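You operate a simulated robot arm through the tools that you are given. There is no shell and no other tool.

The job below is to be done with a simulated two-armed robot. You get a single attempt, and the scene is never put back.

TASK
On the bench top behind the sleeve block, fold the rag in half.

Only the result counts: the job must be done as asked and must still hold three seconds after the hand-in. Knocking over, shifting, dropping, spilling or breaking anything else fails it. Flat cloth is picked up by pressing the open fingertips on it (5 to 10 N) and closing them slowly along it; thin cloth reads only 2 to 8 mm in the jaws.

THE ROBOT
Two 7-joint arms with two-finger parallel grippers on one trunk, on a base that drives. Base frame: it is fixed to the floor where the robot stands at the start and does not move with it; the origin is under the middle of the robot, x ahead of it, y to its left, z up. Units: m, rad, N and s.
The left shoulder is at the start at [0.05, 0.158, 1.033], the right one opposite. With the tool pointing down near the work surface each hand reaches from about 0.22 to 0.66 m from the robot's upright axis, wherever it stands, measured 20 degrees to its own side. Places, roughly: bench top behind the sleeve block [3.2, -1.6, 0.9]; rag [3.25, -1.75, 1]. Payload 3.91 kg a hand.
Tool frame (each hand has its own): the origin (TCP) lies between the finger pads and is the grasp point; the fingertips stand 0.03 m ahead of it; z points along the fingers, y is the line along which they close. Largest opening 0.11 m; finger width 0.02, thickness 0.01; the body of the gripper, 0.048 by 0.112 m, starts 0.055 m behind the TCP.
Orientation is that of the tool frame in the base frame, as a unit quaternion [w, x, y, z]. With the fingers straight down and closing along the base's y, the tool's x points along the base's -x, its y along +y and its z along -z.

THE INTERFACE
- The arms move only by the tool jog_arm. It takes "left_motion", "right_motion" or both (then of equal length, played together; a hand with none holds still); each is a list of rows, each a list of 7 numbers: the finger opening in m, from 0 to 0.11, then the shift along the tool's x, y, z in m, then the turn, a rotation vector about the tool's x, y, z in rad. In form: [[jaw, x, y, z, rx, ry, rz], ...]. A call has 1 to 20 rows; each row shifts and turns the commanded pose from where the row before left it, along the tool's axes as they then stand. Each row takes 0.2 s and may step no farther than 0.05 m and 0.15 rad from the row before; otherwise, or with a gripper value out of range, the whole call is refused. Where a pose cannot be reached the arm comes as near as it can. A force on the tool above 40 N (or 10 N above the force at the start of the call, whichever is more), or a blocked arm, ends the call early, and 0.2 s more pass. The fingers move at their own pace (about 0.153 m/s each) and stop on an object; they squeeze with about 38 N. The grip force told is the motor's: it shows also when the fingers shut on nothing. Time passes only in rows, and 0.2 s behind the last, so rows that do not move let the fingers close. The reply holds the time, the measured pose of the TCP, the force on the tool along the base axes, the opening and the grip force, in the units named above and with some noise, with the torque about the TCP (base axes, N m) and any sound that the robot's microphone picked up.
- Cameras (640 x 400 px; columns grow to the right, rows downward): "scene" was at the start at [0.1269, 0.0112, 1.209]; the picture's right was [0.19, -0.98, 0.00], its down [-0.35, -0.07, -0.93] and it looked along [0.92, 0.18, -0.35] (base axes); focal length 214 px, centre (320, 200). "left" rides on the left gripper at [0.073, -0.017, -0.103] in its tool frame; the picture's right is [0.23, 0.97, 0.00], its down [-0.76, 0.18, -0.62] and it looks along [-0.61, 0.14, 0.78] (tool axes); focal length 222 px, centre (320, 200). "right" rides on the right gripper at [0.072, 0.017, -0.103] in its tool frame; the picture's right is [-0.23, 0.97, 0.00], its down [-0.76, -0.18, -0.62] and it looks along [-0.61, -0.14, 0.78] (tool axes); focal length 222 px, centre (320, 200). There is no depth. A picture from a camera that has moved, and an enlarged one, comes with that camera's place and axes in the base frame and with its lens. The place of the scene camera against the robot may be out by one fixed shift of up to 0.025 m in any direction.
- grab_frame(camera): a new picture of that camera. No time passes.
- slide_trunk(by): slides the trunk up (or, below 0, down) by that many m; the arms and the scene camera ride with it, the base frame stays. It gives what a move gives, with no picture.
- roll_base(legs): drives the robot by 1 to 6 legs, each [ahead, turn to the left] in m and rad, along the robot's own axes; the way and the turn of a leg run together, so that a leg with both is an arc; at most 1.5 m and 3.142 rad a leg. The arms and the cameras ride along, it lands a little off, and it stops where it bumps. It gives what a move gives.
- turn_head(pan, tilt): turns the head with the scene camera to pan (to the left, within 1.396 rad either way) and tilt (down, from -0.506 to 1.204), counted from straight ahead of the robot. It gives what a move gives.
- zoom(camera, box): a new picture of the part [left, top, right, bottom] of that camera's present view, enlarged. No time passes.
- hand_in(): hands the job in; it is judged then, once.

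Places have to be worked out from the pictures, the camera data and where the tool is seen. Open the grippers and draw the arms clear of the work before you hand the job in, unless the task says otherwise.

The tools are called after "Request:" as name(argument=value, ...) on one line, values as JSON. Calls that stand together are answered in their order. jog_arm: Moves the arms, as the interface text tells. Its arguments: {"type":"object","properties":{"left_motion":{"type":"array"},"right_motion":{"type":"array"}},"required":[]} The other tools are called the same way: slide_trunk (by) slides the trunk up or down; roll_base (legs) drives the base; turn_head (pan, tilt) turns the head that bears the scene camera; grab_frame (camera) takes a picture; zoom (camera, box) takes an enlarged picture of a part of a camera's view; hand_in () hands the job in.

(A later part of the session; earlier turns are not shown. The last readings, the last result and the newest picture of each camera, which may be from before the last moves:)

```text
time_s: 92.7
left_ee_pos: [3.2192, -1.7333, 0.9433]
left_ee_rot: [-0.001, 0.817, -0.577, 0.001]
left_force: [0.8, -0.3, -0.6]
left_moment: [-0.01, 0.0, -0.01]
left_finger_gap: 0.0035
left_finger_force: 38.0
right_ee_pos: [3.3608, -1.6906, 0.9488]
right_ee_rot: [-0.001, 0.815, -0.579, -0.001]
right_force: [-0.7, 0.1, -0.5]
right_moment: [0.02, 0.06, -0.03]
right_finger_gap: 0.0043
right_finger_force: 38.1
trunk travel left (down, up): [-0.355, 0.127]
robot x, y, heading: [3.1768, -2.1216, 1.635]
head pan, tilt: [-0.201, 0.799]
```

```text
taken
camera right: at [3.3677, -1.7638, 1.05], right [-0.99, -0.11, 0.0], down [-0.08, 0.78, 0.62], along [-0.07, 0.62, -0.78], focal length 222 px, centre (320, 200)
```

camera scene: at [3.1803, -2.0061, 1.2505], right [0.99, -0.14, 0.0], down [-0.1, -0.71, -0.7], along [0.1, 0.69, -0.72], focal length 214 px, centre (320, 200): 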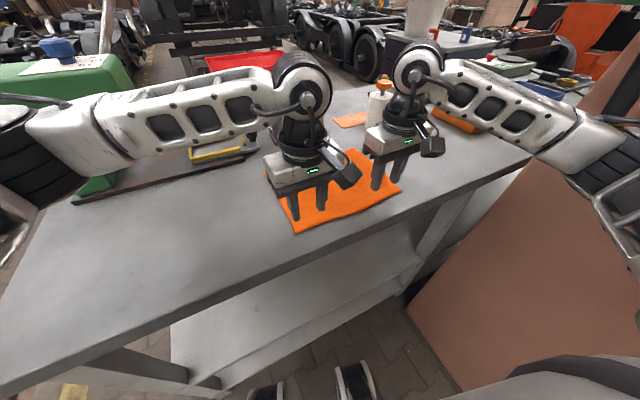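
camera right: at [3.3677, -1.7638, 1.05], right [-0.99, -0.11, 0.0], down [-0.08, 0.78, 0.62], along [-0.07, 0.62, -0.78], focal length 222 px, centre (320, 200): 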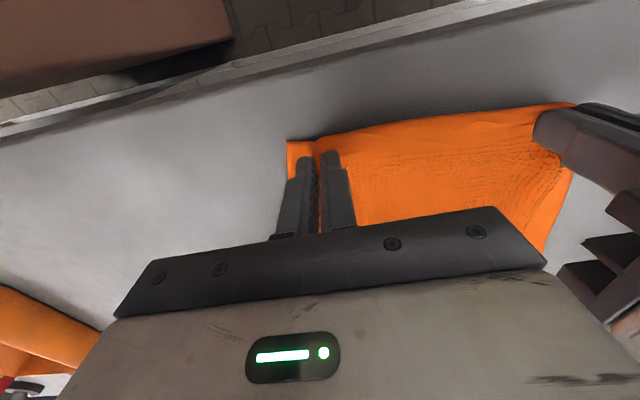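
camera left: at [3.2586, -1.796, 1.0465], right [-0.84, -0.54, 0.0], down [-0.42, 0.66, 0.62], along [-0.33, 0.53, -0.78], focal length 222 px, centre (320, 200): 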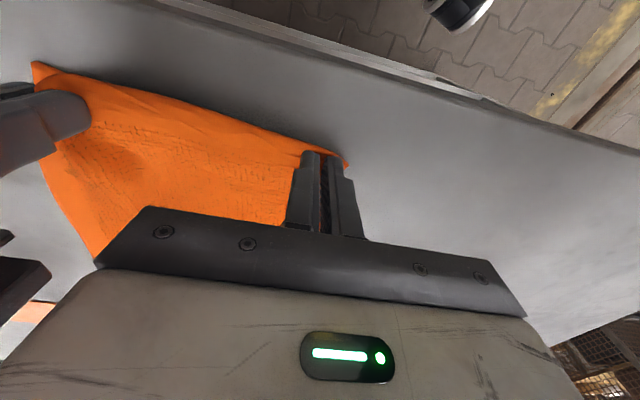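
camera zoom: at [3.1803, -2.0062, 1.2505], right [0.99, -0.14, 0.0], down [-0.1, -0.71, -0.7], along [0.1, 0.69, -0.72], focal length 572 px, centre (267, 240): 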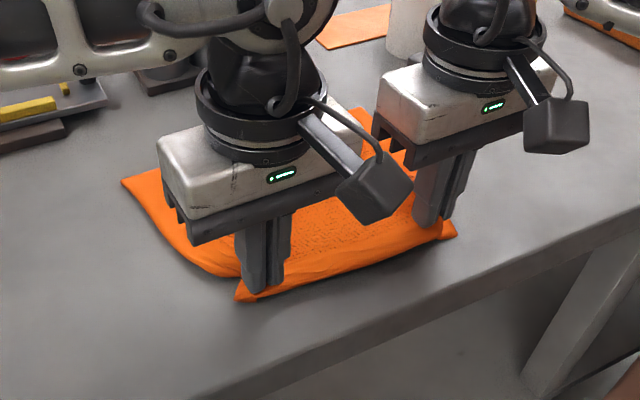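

The rag lies back as before. I lower both hands to the table and open slowly in light contact so the gathered ridges spread out again.

Request:
jog_arm(left_motion=[[0, 0, 0, 0.004, 0, 0, 0], [0, 0, 0, 0.004, 0, 0, 0], [0, 0, 0, 0.0015, 0, 0, 0], [0.01, 0, 0, 0, 0, 0, 0], [0.02, 0, 0, 0, 0, 0, 0], [0.03, 0, 0, 0, 0, 0, 0], [0.04, 0, 0, 0, 0, 0, 0], [0.04, 0, 0, 0, 0, 0, 0]], right_motion=[[0, 0, 0, 0.005, 0, 0, 0], [0, 0, 0, 0.006, 0, 0, 0], [0, 0, 0, 0.003, 0, 0, 0], [0.01, 0, 0, 0, 0, 0, 0], [0.02, 0, 0, 0, 0, 0, 0], [0.03, 0, 0, 0, 0, 0, 0], [0.04, 0, 0, 0, 0, 0, 0], [0.04, 0, 0, 0, 0, 0, 0]])

Request:
jog_arm(left_motion=[[0.04, 0, 0, -0.03, 0, 0, 0], [0.04, 0, 0, -0.04, 0, 0, 0], [0.04, 0, 0, -0.04, 0, 0, 0], [0.04, 0, 0, 0, 0, 0, 0]], right_motion=[[0.04, 0, 0, -0.03, 0, 0, 0], [0.04, 0, 0, -0.04, 0, 0, 0], [0.04, 0, 0, -0.04, 0, 0, 0], [0.04, 0, 0, 0, 0, 0, 0]])

Request:
grab_frame(camera="scene")

Request:
grab_frame(camera="left")

Request:
grab_frame(camera="right")

```text
time_s: 94.5
left_ee_pos: [3.2188, -1.7348, 0.9356]
left_ee_rot: [-0.001, 0.816, -0.577, 0.0]
left_force: [0.9, -1.0, 2.6]
left_moment: [0.03, 0.07, 0.0]
left_finger_gap: 0.0397
left_finger_force: 0.2
right_ee_pos: [3.3579, -1.6892, 0.933]
right_ee_rot: [-0.001, 0.816, -0.578, -0.002]
right_force: [-0.5, 1.9, 13.0]
right_moment: [0.03, -0.02, 0.01]
right_finger_gap: 0.038
right_finger_force: 0.1
trunk travel left (down, up): [-0.355, 0.127]
robot x, y, heading: [3.1777, -2.1193, 1.632]
head pan, tilt: [-0.201, 0.799]
```

```text
time_s: 95.5
left_ee_pos: [3.2187, -1.7354, 1.0461]
left_ee_rot: [-0.001, 0.816, -0.578, 0.0]
left_force: [0.3, -0.2, 0.0]
left_moment: [0.02, 0.02, 0.02]
left_finger_gap: 0.0399
left_finger_force: 0.1
right_ee_pos: [3.3588, -1.6904, 1.0417]
right_ee_rot: [0.001, 0.816, -0.578, -0.001]
right_force: [-0.4, -0.3, 0.0]
right_moment: [0.01, -0.05, 0.02]
right_finger_gap: 0.0403
right_finger_force: 0.0
trunk travel left (down, up): [-0.355, 0.127]
robot x, y, heading: [3.1743, -2.1188, 1.635]
head pan, tilt: [-0.201, 0.799]
```

```text
taken
camera scene: at [3.1804, -2.0061, 1.2505], right [0.99, -0.14, 0.0], down [-0.1, -0.71, -0.7], along [0.1, 0.69, -0.72], focal length 214 px, centre (320, 200)
```

scene: 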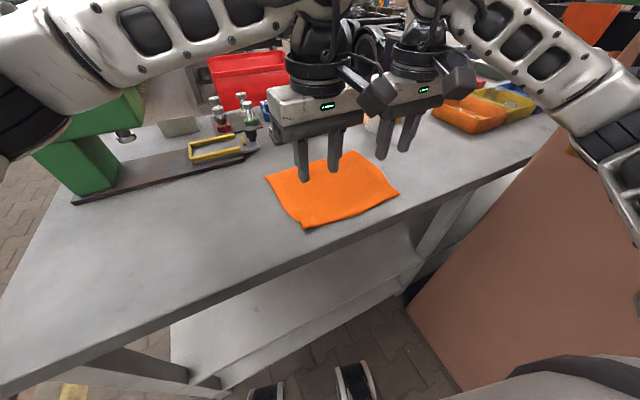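

```text
taken
camera left: at [3.2588, -1.7985, 1.1486], right [-0.84, -0.54, 0.0], down [-0.42, 0.66, 0.62], along [-0.33, 0.53, -0.78], focal length 222 px, centre (320, 200)
```

left: 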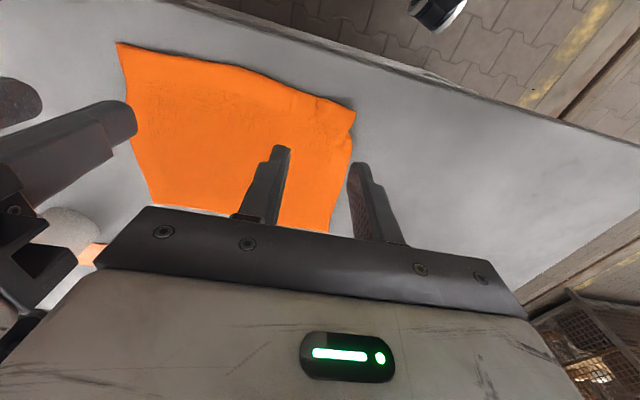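

```text
taken
camera right: at [3.3662, -1.7637, 1.1443], right [-0.99, -0.11, 0.0], down [-0.09, 0.78, 0.62], along [-0.07, 0.62, -0.78], focal length 222 px, centre (320, 200)
```

right: 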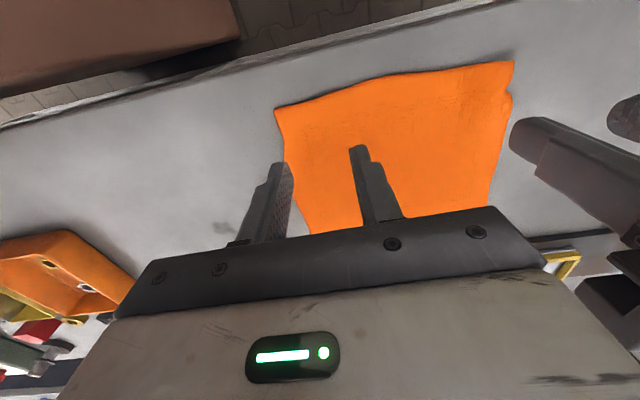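

The rag springs back flat with only a slight wrinkle. I raise and separate the hands and test whether both can turn a quarter turn (rz +90°), so the fingers would close across the edge and the cloth hang straight down from them.

Request:
jog_arm(left_motion=[[0.04, 0, 0.03, -0.02, 0, 0, 0], [0.04, 0, 0.03, -0.02, 0, 0, 0], [0.04, 0, 0, 0, 0, 0, 0.1428], [0.04, 0, 0, 0, 0, 0, 0.1428], [0.04, 0, 0, 0, 0, 0, 0.1428], [0.04, 0, 0, 0, 0, 0, 0.1428], [0.04, 0, 0, 0, 0, 0, 0.1428], [0.04, 0, 0, 0, 0, 0, 0.1428], [0.04, 0, 0, 0, 0, 0, 0.1428], [0.04, 0, 0, 0, 0, 0, 0.1428], [0.04, 0, 0, 0, 0, 0, 0.1428], [0.04, 0, 0, 0, 0, 0, 0.1428], [0.04, 0, 0, 0, 0, 0, 0.1428]], right_motion=[[0.04, 0, -0.02, -0.02, 0, 0, 0], [0.04, 0, -0.02, -0.02, 0, 0, 0], [0.04, 0, 0, 0, 0, 0, 0.1428], [0.04, 0, 0, 0, 0, 0, 0.1428], [0.04, 0, 0, 0, 0, 0, 0.1428], [0.04, 0, 0, 0, 0, 0, 0.1428], [0.04, 0, 0, 0, 0, 0, 0.1428], [0.04, 0, 0, 0, 0, 0, 0.1428], [0.04, 0, 0, 0, 0, 0, 0.1428], [0.04, 0, 0, 0, 0, 0, 0.1428], [0.04, 0, 0, 0, 0, 0, 0.1428], [0.04, 0, 0, 0, 0, 0, 0.1428], [0.04, 0, 0, 0, 0, 0, 0.1428]])

Request:
grab_frame(camera="scene")

```text
time_s: 98.3
left_ee_pos: [3.1622, -1.754, 1.0867]
left_ee_rot: [0.001, -0.168, 0.986, 0.001]
left_force: [0.2, -0.6, 0.3]
left_moment: [-0.03, 0.0, -0.01]
left_finger_gap: 0.0401
left_finger_force: 0.2
right_ee_pos: [3.3965, -1.6746, 1.0835]
right_ee_rot: [0.001, -0.167, 0.986, 0.0]
right_force: [-0.4, 0.2, -0.3]
right_moment: [0.02, 0.0, -0.02]
right_finger_gap: 0.0398
right_finger_force: 0.0
trunk travel left (down, up): [-0.355, 0.127]
robot x, y, heading: [3.177, -2.1216, 1.633]
head pan, tilt: [-0.201, 0.799]
```

```text
taken
camera scene: at [3.1803, -2.0062, 1.2505], right [0.99, -0.14, 0.0], down [-0.1, -0.71, -0.7], along [0.1, 0.69, -0.72], focal length 214 px, centre (320, 200)
```

scene: 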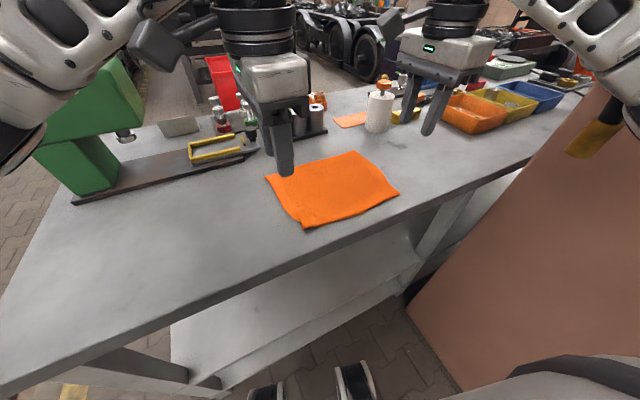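

Both hands reach the quarter turn without trouble: now the fingers close across the near edge and both cameras sit on the left of their hands. I look through the wrist cameras to place the fingers on the edge.

Request:
grab_frame(camera="left")

Request:
grab_frame(camera="right")

Request:
zoom(camera="scene", box=[220, 110, 460, 260])

```text
taken
camera left: at [3.0998, -1.7927, 1.1888], right [-0.54, 0.84, 0.0], down [0.66, 0.42, 0.62], along [0.53, 0.34, -0.78], focal length 222 px, centre (320, 200)
```

left: 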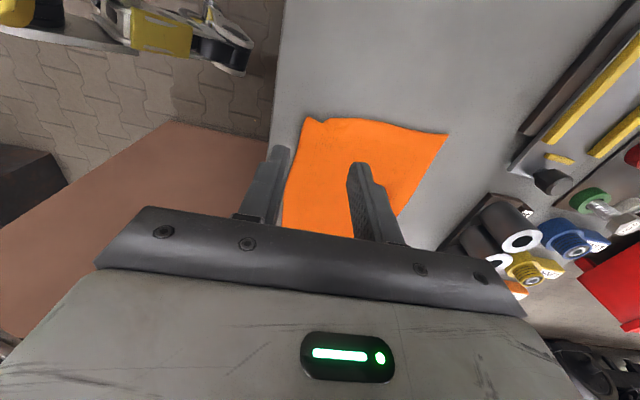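

```text
taken
camera right: at [3.3228, -1.6823, 1.1847], right [-0.11, 0.99, 0.0], down [0.78, 0.08, 0.62], along [0.62, 0.07, -0.78], focal length 222 px, centre (320, 200)
```

right: 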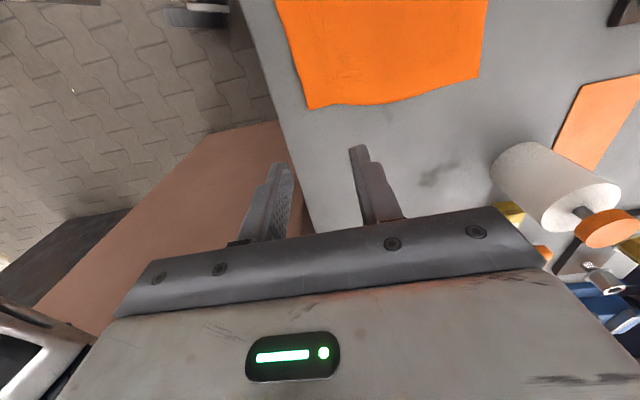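

```text
2.67 times, centred on (340, 185) of scene
camera zoom: at [3.1803, -2.0062, 1.2505], right [0.99, -0.14, 0.0], down [-0.1, -0.71, -0.7], along [0.1, 0.69, -0.72], focal length 572 px, centre (267, 240)
```

zoom: 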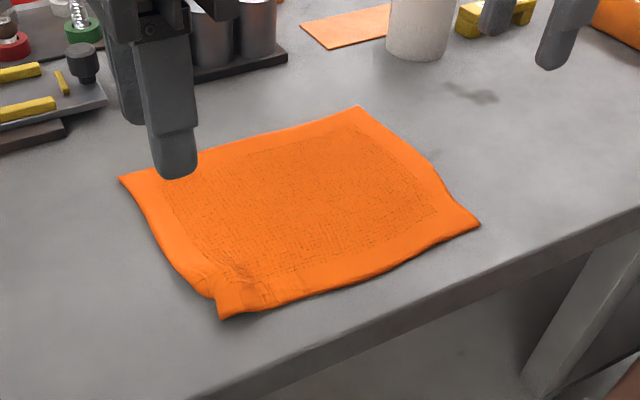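

From the wrist cameras the rag is now at A(3.106,-1.586), B(3.190,-1.757), C(3.405,-1.684), D(3.350,-1.497). I bring the hands over the near edge, 22 mm in from each side corner, with the jaws at 0.022 straddling a strip just inside the edge, and descend to ~2 cm above the cloth.

Request:
jog_arm(left_motion=[[0.022, -0.016, 0.0025, 0.022, 0, 0, 0], [0.022, -0.016, 0.0025, 0.022, 0, 0, 0], [0.022, -0.0154, 0.0027, 0.022, 0, 0, 0], [0.022, 0, 0, 0.022, 0, 0, 0], [0.022, 0, 0, 0.022, 0, 0, 0], [0.022, 0, 0, 0.02, 0, 0, 0]], right_motion=[[0.022, 0.0056, 0.0028, 0.022, 0, 0, 0], [0.022, 0.0056, 0.0028, 0.022, 0, 0, 0], [0.022, 0.0056, 0.0029, 0.022, 0, 0, 0], [0.022, 0, 0, 0.022, 0, 0, 0], [0.022, 0, 0, 0.022, 0, 0, 0], [0.022, 0, 0, 0.018, 0, 0, 0]])

Request:
grab_frame(camera="left")

Request:
grab_frame(camera="right")

Request:
zoom(camera="scene", box=[220, 110, 460, 260])

```text
time_s: 99.7
left_ee_pos: [3.2055, -1.7307, 0.9557]
left_ee_rot: [0.001, -0.169, 0.986, 0.0]
left_force: [-0.1, 0.1, 1.2]
left_moment: [0.0, -0.06, -0.01]
left_finger_gap: 0.0219
left_finger_force: 0.1
right_ee_pos: [3.3786, -1.6703, 0.9549]
right_ee_rot: [-0.001, -0.169, 0.986, 0.0]
right_force: [-0.6, 0.4, 0.0]
right_moment: [0.0, 0.0, -0.01]
right_finger_gap: 0.0222
right_finger_force: 0.0
trunk travel left (down, up): [-0.355, 0.127]
robot x, y, heading: [3.1798, -2.1221, 1.631]
head pan, tilt: [-0.201, 0.799]
```

```text
taken
camera left: at [3.1428, -1.7701, 1.0575], right [-0.54, 0.84, 0.0], down [0.66, 0.42, 0.62], along [0.53, 0.34, -0.78], focal length 222 px, centre (320, 200)
```

left: 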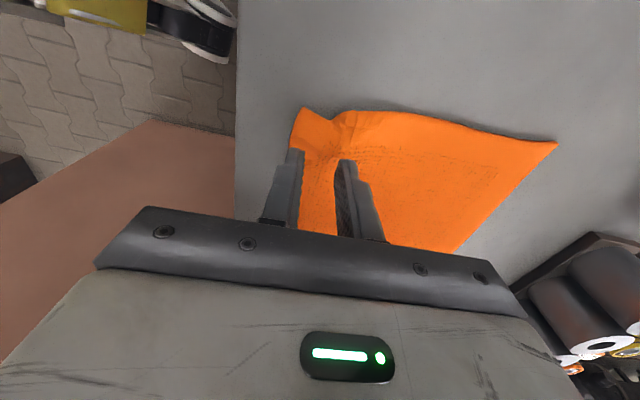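

```text
taken
camera right: at [3.3039, -1.6789, 1.057], right [-0.11, 0.99, 0.0], down [0.78, 0.08, 0.62], along [0.62, 0.07, -0.78], focal length 222 px, centre (320, 200)
```

right: 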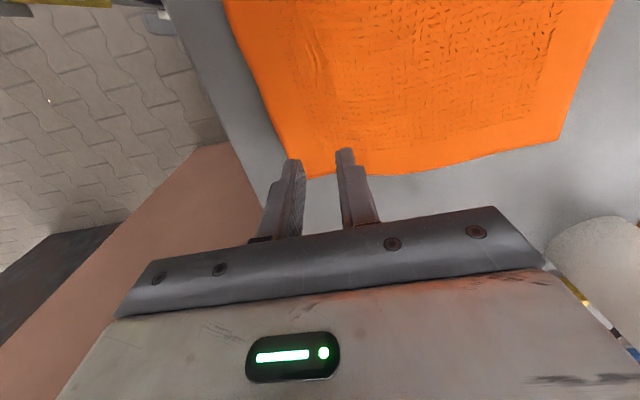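

```text
2.67 times, centred on (340, 185) of scene
camera zoom: at [3.1803, -2.0061, 1.2505], right [0.99, -0.14, 0.0], down [-0.1, -0.71, -0.7], along [0.1, 0.69, -0.72], focal length 572 px, centre (267, 240)
```

zoom: 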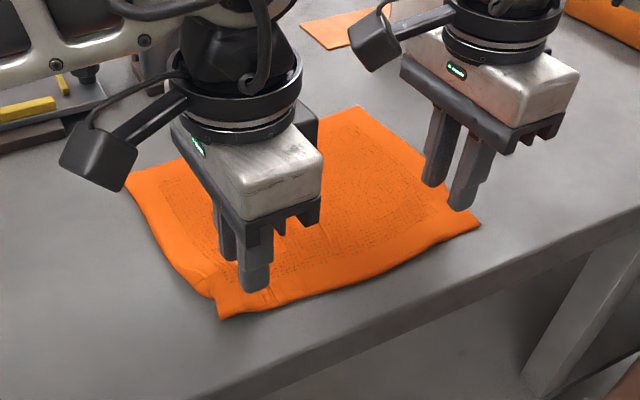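

Both near fingers sit right at the inside of the near edge (edge 20–21 mm from TCP), about 22–27 mm from the side corners. I descend to just above contact and then press in fine steps.

Request:
jog_arm(left_motion=[[0.022, 0, 0, 0.009, 0, 0, 0], [0.022, 0, 0, 0.009, 0, 0, 0], [0.022, 0, 0, 0.003, 0, 0, 0], [0.022, 0, 0, 0, 0, 0, 0]], right_motion=[[0.022, 0, 0, 0.009, 0, 0, 0], [0.022, 0, 0, 0.009, 0, 0, 0], [0.022, 0, 0, 0.003, 0, 0, 0], [0.022, 0, 0, 0, 0, 0, 0]])

Request:
jog_arm(left_motion=[[0.022, 0, 0, 0.0012, 0, 0, 0], [0.022, 0, 0, 0, 0, 0, 0]], right_motion=[[0.022, 0, 0, 0.0012, 0, 0, 0], [0.022, 0, 0, 0, 0, 0, 0]])

```text
time_s: 100.7
left_ee_pos: [3.2067, -1.7307, 0.9356]
left_ee_rot: [0.0, -0.169, 0.986, 0.001]
left_force: [-0.8, 0.9, 3.7]
left_moment: [0.0, 0.01, -0.05]
left_finger_gap: 0.0219
left_finger_force: 0.0
right_ee_pos: [3.3795, -1.6703, 0.9346]
right_ee_rot: [0.0, -0.169, 0.986, 0.001]
right_force: [0.1, -0.2, 1.2]
right_moment: [-0.01, -0.01, -0.01]
right_finger_gap: 0.022
right_finger_force: 0.0
trunk travel left (down, up): [-0.355, 0.127]
robot x, y, heading: [3.1769, -2.1219, 1.631]
head pan, tilt: [-0.201, 0.799]
```

```text
time_s: 101.3
left_ee_pos: [3.2064, -1.7309, 0.9347]
left_ee_rot: [0.001, -0.17, 0.985, 0.001]
left_force: [1.7, 0.4, 9.6]
left_moment: [-0.08, 0.0, -0.02]
left_finger_gap: 0.022
left_finger_force: 0.0
right_ee_pos: [3.3783, -1.6717, 0.9342]
right_ee_rot: [0.0, -0.168, 0.986, 0.003]
right_force: [0.4, 1.7, 5.9]
right_moment: [0.05, -0.04, 0.0]
right_finger_gap: 0.022
right_finger_force: 0.0
trunk travel left (down, up): [-0.355, 0.127]
robot x, y, heading: [3.1754, -2.1153, 1.632]
head pan, tilt: [-0.201, 0.799]
```

Left 9.6 N, right 5.9 N. I close slowly, drawing mostly with the far finger while the near finger stays by the edge, and trim the forces.

Request:
jog_arm(left_motion=[[0.019, 0, -0.001, -0.0003, 0, 0, 0], [0.016, 0, -0.001, 0, 0, 0, 0], [0.013, 0, -0.001, 0, 0, 0, 0], [0.01, 0, -0.001, 0, 0, 0, 0]], right_motion=[[0.019, 0, -0.001, 0.0003, 0, 0, 0], [0.016, 0, -0.001, 0, 0, 0, 0], [0.013, 0, -0.001, 0, 0, 0, 0], [0.01, 0, -0.001, 0, 0, 0, 0]])

Request:
zoom(camera="left", box=[200, 60, 460, 222])

Request:
zoom(camera="right", box=[200, 60, 460, 222])

```text
time_s: 102.3
left_ee_pos: [3.2061, -1.7356, 0.9339]
left_ee_rot: [0.001, -0.169, 0.986, 0.001]
left_force: [-0.3, 0.6, 5.2]
left_moment: [-0.01, 0.0, -0.02]
left_finger_gap: 0.0089
left_finger_force: 0.0
right_ee_pos: [3.3781, -1.6753, 0.9331]
right_ee_rot: [-0.001, -0.168, 0.986, 0.003]
right_force: [-1.1, 3.2, 16.8]
right_moment: [0.14, 0.04, 0.0]
right_finger_gap: 0.0105
right_finger_force: 0.8
trunk travel left (down, up): [-0.355, 0.127]
robot x, y, heading: [3.1744, -2.12, 1.632]
head pan, tilt: [-0.201, 0.799]
```

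```text
2.46 times, centred on (330, 141) of left
camera zoom: at [3.1422, -1.7753, 1.0365], right [-0.54, 0.84, 0.0], down [0.66, 0.42, 0.63], along [0.53, 0.34, -0.78], focal length 547 px, centre (295, 345)
```

zoom: 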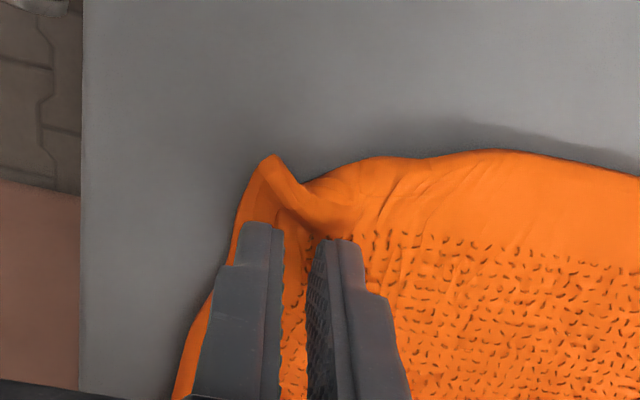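

```text
2.46 times, centred on (330, 141) of right
camera zoom: at [3.3041, -1.6839, 1.0356], right [-0.11, 0.99, 0.01], down [0.78, 0.08, 0.62], along [0.62, 0.07, -0.78], focal length 547 px, centre (295, 345)
```

zoom: 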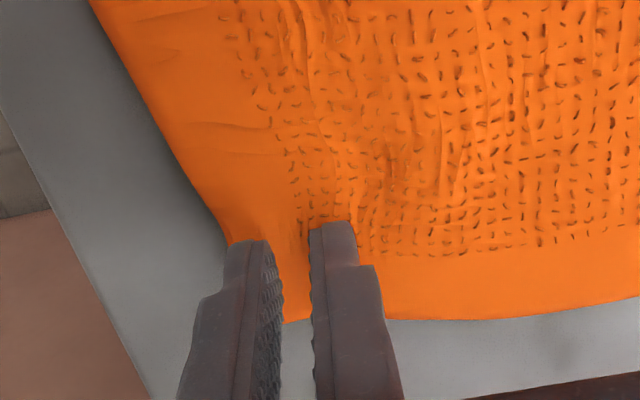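

A ridge is forming at the left; at the right the press grew to 17 N, so I ease it by 1 mm and close both fully.

Request:
jog_arm(left_motion=[[0.008, 0, -0.0005, 0.0003, 0, 0, 0], [0.006, 0, -0.0005, 0, 0, 0, 0], [0.004, 0, 0, 0, 0, 0, 0], [0.002, 0, 0, 0, 0, 0, 0], [0.0, 0, 0, 0, 0, 0, 0], [0.0, 0, 0, 0, 0, 0, 0]], right_motion=[[0.008, 0, -0.0005, -0.0012, 0, 0, 0], [0.006, 0, -0.0005, 0, 0, 0, 0], [0.004, 0, 0, 0, 0, 0, 0], [0.002, 0, 0, 0, 0, 0, 0], [0.0, 0, 0, 0, 0, 0, 0], [0.0, 0, 0, 0, 0, 0, 0]])

Request:
zoom(camera="left", box=[200, 60, 460, 222])

Request:
zoom(camera="right", box=[200, 60, 460, 222])

```text
time_s: 103.7
left_ee_pos: [3.2054, -1.7356, 0.935]
left_ee_rot: [0.001, -0.17, 0.986, 0.0]
left_force: [0.5, -1.4, 5.3]
left_moment: [-0.03, 0.01, 0.01]
left_finger_gap: 0.0
left_finger_force: 38.0
right_ee_pos: [3.3798, -1.6773, 0.9351]
right_ee_rot: [0.0, -0.169, 0.986, 0.001]
right_force: [-0.9, -1.6, 6.6]
right_moment: [-0.03, 0.01, -0.02]
right_finger_gap: 0.0002
right_finger_force: 37.4
trunk travel left (down, up): [-0.355, 0.127]
robot x, y, heading: [3.177, -2.1225, 1.628]
head pan, tilt: [-0.201, 0.799]
```

```text
2.46 times, centred on (330, 141) of left
camera zoom: at [3.1429, -1.7757, 1.0367], right [-0.54, 0.84, 0.0], down [0.66, 0.42, 0.62], along [0.53, 0.34, -0.78], focal length 547 px, centre (295, 345)
```

zoom: 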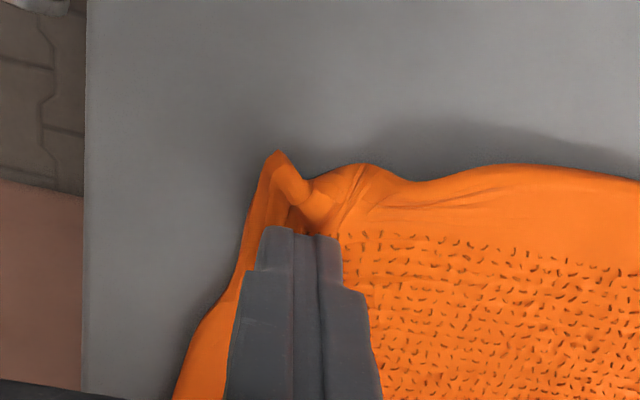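

```text
2.46 times, centred on (330, 141) of right
camera zoom: at [3.3054, -1.6846, 1.0362], right [-0.11, 0.99, 0.0], down [0.78, 0.08, 0.62], along [0.62, 0.07, -0.78], focal length 547 px, centre (295, 345)
```

zoom: 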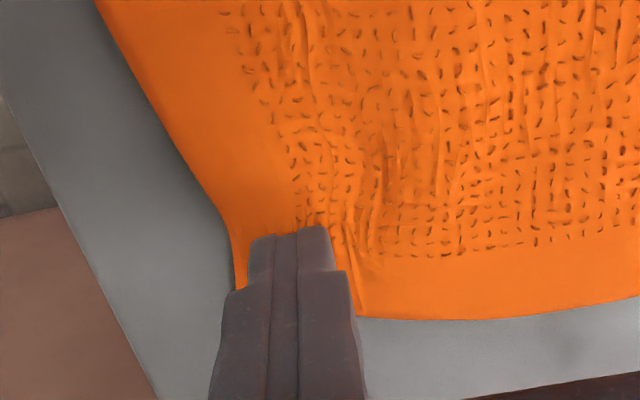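

Both jaws shut fully (0.0 mm): the 22 mm strip was too short to buckle and the fingers slid over it. I open, lift 2.5 cm and look again for a wider pinch.

Request:
jog_arm(left_motion=[[0.01, 0, 0, -0.003, 0, 0, 0], [0.03, 0, 0, -0.01, 0, 0, 0], [0.045, 0, 0, -0.012, 0, 0, 0], [0.045, 0, 0, 0, 0, 0, 0]], right_motion=[[0.01, 0, 0, -0.003, 0, 0, 0], [0.03, 0, 0, -0.01, 0, 0, 0], [0.045, 0, 0, -0.012, 0, 0, 0], [0.045, 0, 0, 0, 0, 0, 0]])

Request:
grab_frame(camera="left")

Request:
grab_frame(camera="right")

Request:
zoom(camera="scene", box=[220, 110, 460, 260])

```text
time_s: 104.7
left_ee_pos: [3.2062, -1.7355, 0.959]
left_ee_rot: [0.001, -0.169, 0.986, 0.0]
left_force: [0.9, -0.6, -0.2]
left_moment: [0.02, 0.0, 0.0]
left_finger_gap: 0.045
left_finger_force: 0.0
right_ee_pos: [3.3796, -1.6758, 0.9587]
right_ee_rot: [0.0, -0.169, 0.986, -0.001]
right_force: [-0.4, -0.6, 0.4]
right_moment: [-0.01, -0.02, 0.01]
right_finger_gap: 0.0448
right_finger_force: 0.1
trunk travel left (down, up): [-0.355, 0.127]
robot x, y, heading: [3.1753, -2.1173, 1.63]
head pan, tilt: [-0.201, 0.799]
```

```text
taken
camera left: at [3.1426, -1.775, 1.0618], right [-0.54, 0.84, 0.0], down [0.66, 0.42, 0.62], along [0.53, 0.34, -0.78], focal length 222 px, centre (320, 200)
```

left: 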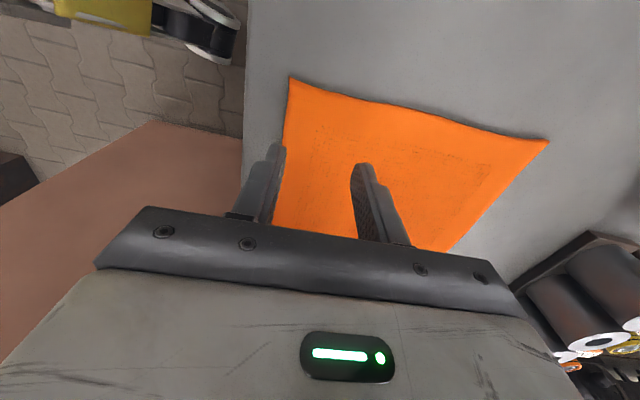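

```text
taken
camera right: at [3.3053, -1.6839, 1.0609], right [-0.11, 0.99, 0.0], down [0.78, 0.08, 0.62], along [0.62, 0.07, -0.78], focal length 222 px, centre (320, 200)
```

right: 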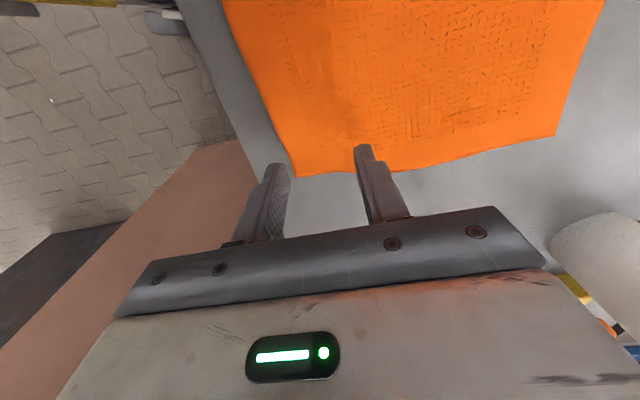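

```text
2.67 times, centred on (340, 185) of scene
camera zoom: at [3.1803, -2.0062, 1.2505], right [0.99, -0.14, 0.0], down [-0.1, -0.71, -0.7], along [0.1, 0.69, -0.72], focal length 572 px, centre (267, 240)
```

zoom: 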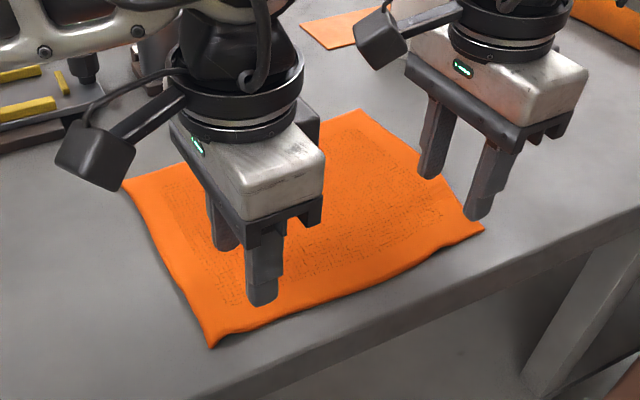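

The rag has relaxed flat again. With the 45 mm opening the near edge lies 28 mm from both TCPs; I shift the left hand 12 mm toward its corner and both slightly inward, so the near fingers stand on the hem, and lower to light contact.

Request:
jog_arm(left_motion=[[0.045, 0.006, 0.001, 0, 0, 0, 0], [0.045, 0.006, 0.001, 0.006, 0, 0, 0], [0.045, 0, 0, 0.008, 0, 0, 0], [0.045, 0, 0, 0.008, 0, 0, 0], [0.045, 0, 0, 0.002, 0, 0, 0], [0.045, 0, 0, 0, 0, 0, 0]], right_motion=[[0.045, 0.003, 0.0015, 0, 0, 0, 0], [0.045, 0.002, 0.0015, 0.006, 0, 0, 0], [0.045, 0, 0, 0.008, 0, 0, 0], [0.045, 0, 0, 0.008, 0, 0, 0], [0.045, 0, 0, 0.002, 0, 0, 0], [0.045, 0, 0, 0, 0, 0, 0]])

Request:
zoom(camera="left", box=[200, 60, 460, 222])

Request:
zoom(camera="right", box=[200, 60, 460, 222])

```text
time_s: 106.1
left_ee_pos: [3.1931, -1.7381, 0.9348]
left_ee_rot: [0.001, -0.169, 0.986, 0.0]
left_force: [-0.2, 0.3, 0.0]
left_moment: [-0.02, 0.0, 0.0]
left_finger_gap: 0.045
left_finger_force: 0.1
right_ee_pos: [3.3738, -1.6747, 0.9356]
right_ee_rot: [-0.001, -0.168, 0.986, 0.001]
right_force: [-0.4, -1.2, 1.2]
right_moment: [0.01, 0.03, 0.0]
right_finger_gap: 0.0449
right_finger_force: 0.0
trunk travel left (down, up): [-0.355, 0.127]
robot x, y, heading: [3.177, -2.1208, 1.629]
head pan, tilt: [-0.201, 0.799]
```

```text
2.46 times, centred on (330, 141) of left
camera zoom: at [3.1304, -1.7776, 1.0383], right [-0.54, 0.84, 0.0], down [0.66, 0.42, 0.62], along [0.53, 0.34, -0.78], focal length 547 px, centre (295, 345)
```

zoom: 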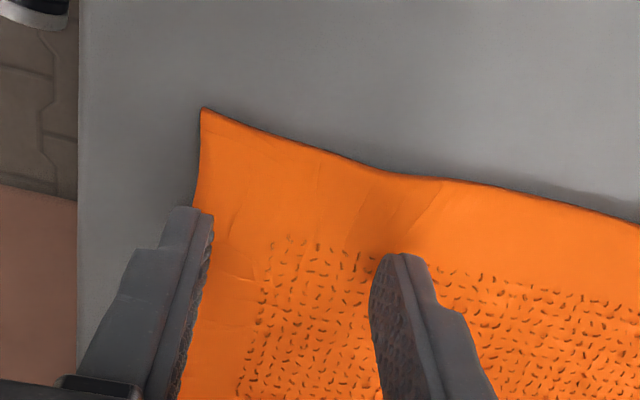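

```text
2.46 times, centred on (330, 141) of right
camera zoom: at [3.2999, -1.6826, 1.0374], right [-0.11, 0.99, 0.0], down [0.78, 0.08, 0.62], along [0.62, 0.07, -0.78], focal length 547 px, centre (295, 345)
```

zoom: 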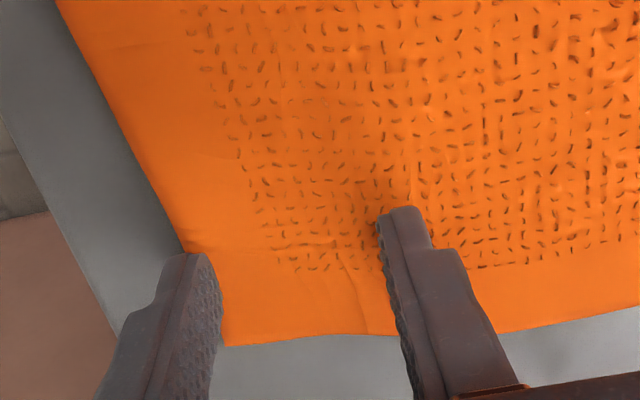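

The near fingers cover the edge only about half, so I shift both 4 mm further in and press in small steps.

Request:
jog_arm(left_motion=[[0.045, 0, 0.004, -0.002, 0, 0, 0], [0.045, 0, 0, 0.002, 0, 0, 0], [0.045, 0, 0, 0.001, 0, 0, 0], [0.045, 0, 0, 0, 0, 0, 0]], right_motion=[[0.045, 0, 0.004, -0.002, 0, 0, 0], [0.045, 0, 0, 0.002, 0, 0, 0], [0.045, 0, 0, 0.0012, 0, 0, 0], [0.045, 0, 0, 0, 0, 0, 0]])

Request:
jog_arm(left_motion=[[0.045, 0, 0, 0.0012, 0, 0, 0], [0.045, 0, 0, 0, 0, 0, 0]], right_motion=[[0.045, 0, 0, 0.0006, 0, 0, 0], [0.045, 0, 0, 0, 0, 0, 0]])

```text
time_s: 107.1
left_ee_pos: [3.1928, -1.7344, 0.9352]
left_ee_rot: [0.0, -0.17, 0.986, 0.002]
left_force: [-0.3, 0.3, -0.1]
left_moment: [0.0, 0.02, 0.01]
left_finger_gap: 0.0448
left_finger_force: 0.1
right_ee_pos: [3.3738, -1.6718, 0.9342]
right_ee_rot: [-0.001, -0.169, 0.986, 0.0]
right_force: [-0.8, 0.3, 4.6]
right_moment: [-0.01, 0.0, 0.05]
right_finger_gap: 0.0452
right_finger_force: 0.1
trunk travel left (down, up): [-0.355, 0.127]
robot x, y, heading: [3.1784, -2.118, 1.631]
head pan, tilt: [-0.201, 0.799]
```

```text
time_s: 107.7
left_ee_pos: [3.1927, -1.734, 0.935]
left_ee_rot: [0.001, -0.169, 0.986, 0.0]
left_force: [-0.6, 0.5, 1.9]
left_moment: [-0.01, -0.01, -0.02]
left_finger_gap: 0.0449
left_finger_force: 0.1
right_ee_pos: [3.3735, -1.6711, 0.9333]
right_ee_rot: [0.0, -0.167, 0.986, 0.002]
right_force: [1.1, 0.5, 8.7]
right_moment: [0.1, 0.0, -0.01]
right_finger_gap: 0.045
right_finger_force: 0.1
trunk travel left (down, up): [-0.355, 0.127]
robot x, y, heading: [3.1775, -2.1184, 1.633]
head pan, tilt: [-0.201, 0.799]
```

Right presses 8.7 N; left only 1.9 N. I press the left a little more.

Request:
jog_arm(left_motion=[[0.045, 0, 0, 0.0012, 0, 0, 0], [0.045, 0, 0, 0, 0, 0, 0]], right_motion=[[0.045, 0, 0, 0, 0, 0, 0], [0.045, 0, 0, 0, 0, 0, 0]])

Request:
zoom(camera="left", box=[200, 60, 460, 222])

Request:
zoom(camera="right", box=[200, 60, 460, 222])

```text
time_s: 108.3
left_ee_pos: [3.1931, -1.7344, 0.9332]
left_ee_rot: [0.001, -0.169, 0.986, 0.002]
left_force: [-2.7, 0.8, 11.6]
left_moment: [0.0, 0.07, -0.01]
left_finger_gap: 0.045
left_finger_force: 0.1
right_ee_pos: [3.3738, -1.6717, 0.9336]
right_ee_rot: [0.001, -0.168, 0.986, 0.0]
right_force: [1.4, 1.7, 8.4]
right_moment: [0.08, -0.06, -0.06]
right_finger_gap: 0.0449
right_finger_force: 0.1
trunk travel left (down, up): [-0.355, 0.127]
robot x, y, heading: [3.1766, -2.116, 1.633]
head pan, tilt: [-0.201, 0.799]
```

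```text
2.46 times, centred on (330, 141) of left
camera zoom: at [3.1297, -1.7739, 1.0355], right [-0.54, 0.84, 0.0], down [0.66, 0.42, 0.63], along [0.53, 0.34, -0.78], focal length 547 px, centre (295, 345)
```

zoom: 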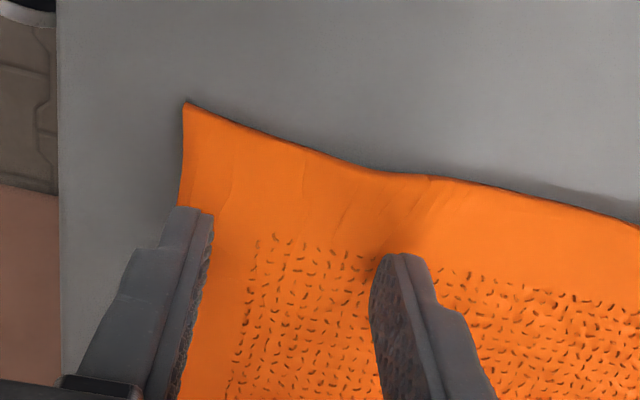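

```text
2.46 times, centred on (330, 141) of right
camera zoom: at [3.2982, -1.6797, 1.0359], right [-0.11, 0.99, 0.0], down [0.78, 0.08, 0.62], along [0.62, 0.07, -0.78], focal length 547 px, centre (295, 345)
```

zoom: 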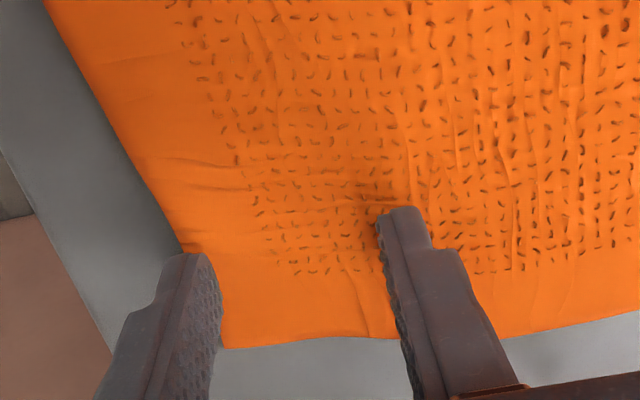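

Both are now pressed at 8–12 N on the hem. I close slowly, 3 mm per row.

Request:
jog_arm(left_motion=[[0.042, 0, 0, -0.0003, 0, 0, 0], [0.039, 0, 0, 0, 0, 0, 0], [0.036, 0, 0, 0, 0, 0, 0], [0.033, 0, 0, 0, 0, 0, 0], [0.03, 0, 0, 0, 0, 0, 0], [0.027, 0, 0, 0, 0, 0, 0], [0.024, 0, 0, 0, 0, 0, 0]], right_motion=[[0.042, 0, 0, 0, 0, 0, 0], [0.039, 0, 0, 0, 0, 0, 0], [0.036, 0, 0, 0, 0, 0, 0], [0.033, 0, 0, 0, 0, 0, 0], [0.03, 0, 0, 0, 0, 0, 0], [0.027, 0, 0, 0, 0, 0, 0], [0.024, 0, 0, 0, 0, 0, 0]])

Request:
zoom(camera="left", box=[200, 60, 460, 222])

Request:
zoom(camera="right", box=[200, 60, 460, 222])

```text
time_s: 109.9
left_ee_pos: [3.1935, -1.734, 0.9328]
left_ee_rot: [0.001, -0.169, 0.986, 0.0]
left_force: [0.3, 0.2, 13.4]
left_moment: [-0.02, -0.03, -0.03]
left_finger_gap: 0.023
left_finger_force: 0.1
right_ee_pos: [3.3737, -1.6722, 0.9342]
right_ee_rot: [0.0, -0.168, 0.986, 0.0]
right_force: [-0.6, -0.2, 8.3]
right_moment: [0.07, 0.04, -0.01]
right_finger_gap: 0.0235
right_finger_force: 0.0
trunk travel left (down, up): [-0.355, 0.127]
robot x, y, heading: [3.1744, -2.1199, 1.633]
head pan, tilt: [-0.201, 0.799]
```

```text
2.46 times, centred on (330, 141) of left
camera zoom: at [3.1298, -1.7747, 1.0355], right [-0.54, 0.84, 0.0], down [0.66, 0.42, 0.63], along [0.53, 0.34, -0.78], focal length 547 px, centre (295, 345)
```

zoom: 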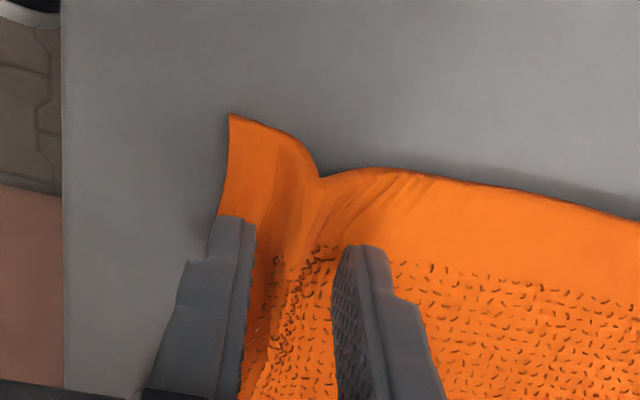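

```text
2.46 times, centred on (330, 141) of right
camera zoom: at [3.2982, -1.6801, 1.0358], right [-0.11, 0.99, 0.0], down [0.78, 0.08, 0.62], along [0.62, 0.07, -0.78], focal length 547 px, centre (295, 345)
```

zoom: 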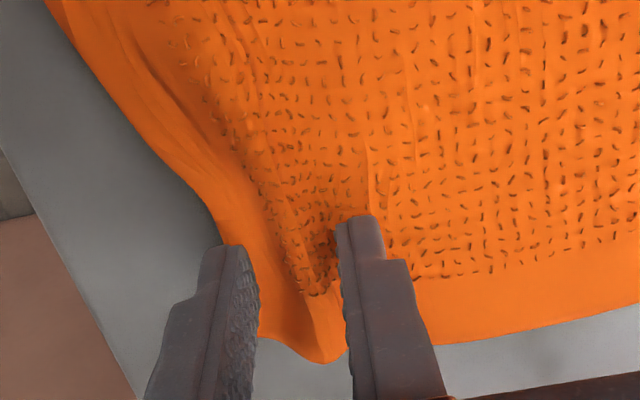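

Ridges are rising between both finger pairs now. I ease the left press slightly and continue closing slowly.

Request:
jog_arm(left_motion=[[0.021, 0, 0, -0.0008, 0, 0, 0], [0.018, 0, 0, 0, 0, 0, 0], [0.015, 0, 0, 0, 0, 0, 0], [0.012, 0, 0, 0, 0, 0, 0], [0.009, 0, 0, 0, 0, 0, 0], [0.006, 0, 0, 0, 0, 0, 0]], right_motion=[[0.021, 0, 0, 0, 0, 0, 0], [0.018, 0, 0, 0, 0, 0, 0], [0.015, 0, 0, 0, 0, 0, 0], [0.012, 0, 0, 0, 0, 0, 0], [0.009, 0, 0, 0, 0, 0, 0], [0.006, 0, 0, 0, 0, 0, 0]])

Request:
jog_arm(left_motion=[[0.004, 0, 0, 0, 0, 0, 0], [0.002, 0, 0, 0, 0, 0, 0], [0.0, 0, 0, 0, 0, 0, 0], [0.0, 0, 0, 0, 0, 0, 0]], right_motion=[[0.004, 0, 0, 0, 0, 0, 0], [0.002, 0, 0, 0, 0, 0, 0], [0.0, 0, 0, 0, 0, 0, 0], [0.0, 0, 0, 0, 0, 0, 0]])

Request:
zoom(camera="left", box=[200, 60, 460, 222])

Request:
zoom(camera="right", box=[200, 60, 460, 222])

```text
time_s: 111.3
left_ee_pos: [3.1939, -1.734, 0.9347]
left_ee_rot: [0.001, -0.169, 0.986, 0.001]
left_force: [-1.1, -0.4, 7.2]
left_moment: [0.05, 0.0, 0.01]
left_finger_gap: 0.0069
left_finger_force: 0.5
right_ee_pos: [3.372, -1.6723, 0.933]
right_ee_rot: [0.0, -0.169, 0.986, 0.0]
right_force: [-0.6, 0.3, 10.3]
right_moment: [0.01, 0.02, -0.04]
right_finger_gap: 0.0074
right_finger_force: 1.4
trunk travel left (down, up): [-0.355, 0.127]
robot x, y, heading: [3.1747, -2.1179, 1.633]
head pan, tilt: [-0.201, 0.799]
```

```text
time_s: 112.3
left_ee_pos: [3.193, -1.7349, 0.9334]
left_ee_rot: [0.001, -0.17, 0.985, 0.001]
left_force: [-1.1, 0.5, 5.7]
left_moment: [0.06, 0.03, -0.01]
left_finger_gap: 0.0039
left_finger_force: 38.2
right_ee_pos: [3.372, -1.672, 0.9348]
right_ee_rot: [-0.001, -0.169, 0.986, 0.001]
right_force: [-0.1, -0.1, 10.6]
right_moment: [0.01, -0.01, -0.02]
right_finger_gap: 0.0042
right_finger_force: 37.9
trunk travel left (down, up): [-0.355, 0.127]
robot x, y, heading: [3.1773, -2.1234, 1.628]
head pan, tilt: [-0.201, 0.799]
```

```text
2.46 times, centred on (330, 141) of left
camera zoom: at [3.1298, -1.7747, 1.0359], right [-0.54, 0.84, 0.0], down [0.66, 0.42, 0.63], along [0.53, 0.34, -0.78], focal length 547 px, centre (295, 345)
```

zoom: 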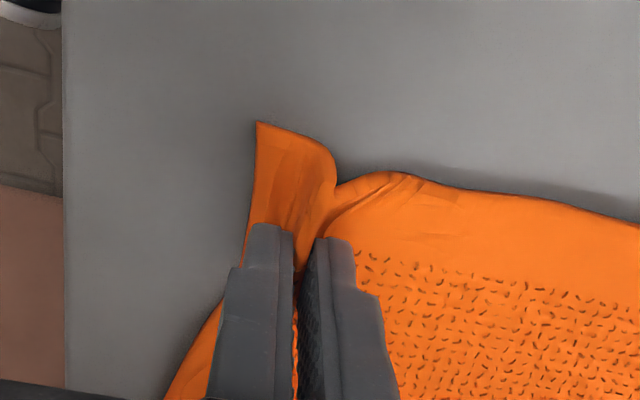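

```text
2.46 times, centred on (330, 141) of right
camera zoom: at [3.2982, -1.6798, 1.0358], right [-0.11, 0.99, 0.0], down [0.78, 0.08, 0.62], along [0.62, 0.07, -0.78], focal length 547 px, centre (295, 345)
```

zoom: 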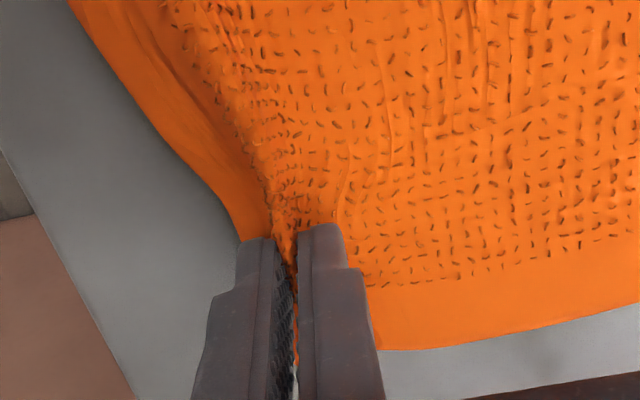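

Cloth is held by both hands (3.9 and 4.2 mm at 38 N), now hanging from fingers that close across the edge. I lift 2 cm and view it.

Request:
jog_arm(left_motion=[[0, 0, 0, -0.008, 0, 0, 0], [0, 0, 0.001, -0.01, 0, 0, 0], [0, 0, 0.002, -0.01, 0, 0, 0], [0, 0, 0, 0, 0, 0, 0]], right_motion=[[0, 0, 0, -0.008, 0, 0, 0], [0, 0, 0.001, -0.01, 0, 0, 0], [0, 0, 0.002, -0.01, 0, 0, 0], [0, 0, 0, 0, 0, 0, 0]])

Request:
grab_frame(camera="left")

Request:
grab_frame(camera="right")

Request:
zoom(camera="scene", box=[220, 110, 460, 260])

```text
time_s: 113.3
left_ee_pos: [3.1908, -1.732, 0.9619]
left_ee_rot: [0.001, -0.168, 0.986, 0.0]
left_force: [0.4, -0.2, -0.6]
left_moment: [0.06, 0.0, 0.02]
left_finger_gap: 0.0041
left_finger_force: 38.2
right_ee_pos: [3.3712, -1.6699, 0.9609]
right_ee_rot: [0.0, -0.169, 0.986, 0.0]
right_force: [-0.5, 0.3, 0.6]
right_moment: [-0.06, -0.01, 0.0]
right_finger_gap: 0.0039
right_finger_force: 37.6
trunk travel left (down, up): [-0.355, 0.127]
robot x, y, heading: [3.1723, -2.1159, 1.631]
head pan, tilt: [-0.201, 0.799]
```

```text
taken
camera left: at [3.1274, -1.7714, 1.065], right [-0.54, 0.84, 0.0], down [0.66, 0.42, 0.62], along [0.53, 0.34, -0.78], focal length 222 px, centre (320, 200)
```

left: 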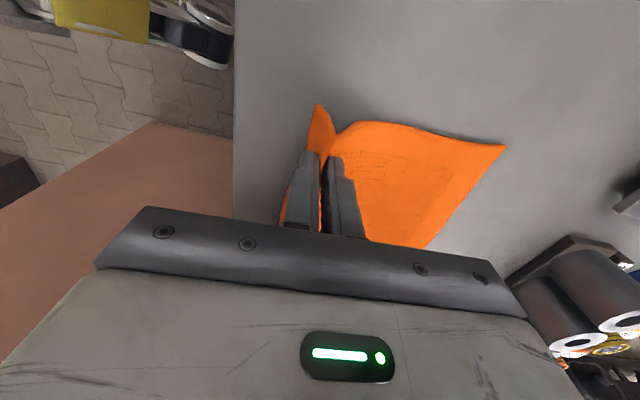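

```text
taken
camera right: at [3.2971, -1.677, 1.0623], right [-0.11, 0.99, 0.0], down [0.78, 0.09, 0.62], along [0.62, 0.07, -0.78], focal length 222 px, centre (320, 200)
```

right: 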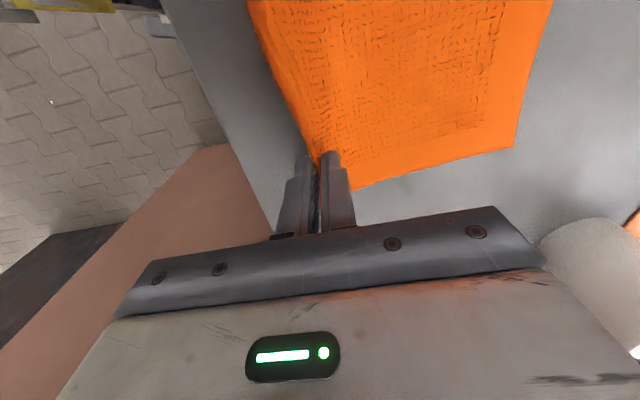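

```text
2.67 times, centred on (340, 185) of scene
camera zoom: at [3.1803, -2.0062, 1.2505], right [0.99, -0.14, 0.0], down [-0.1, -0.71, -0.7], along [0.1, 0.69, -0.72], focal length 572 px, centre (267, 240)
```

zoom: 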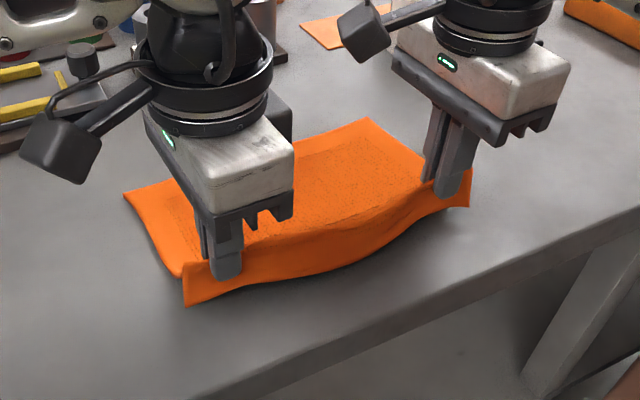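

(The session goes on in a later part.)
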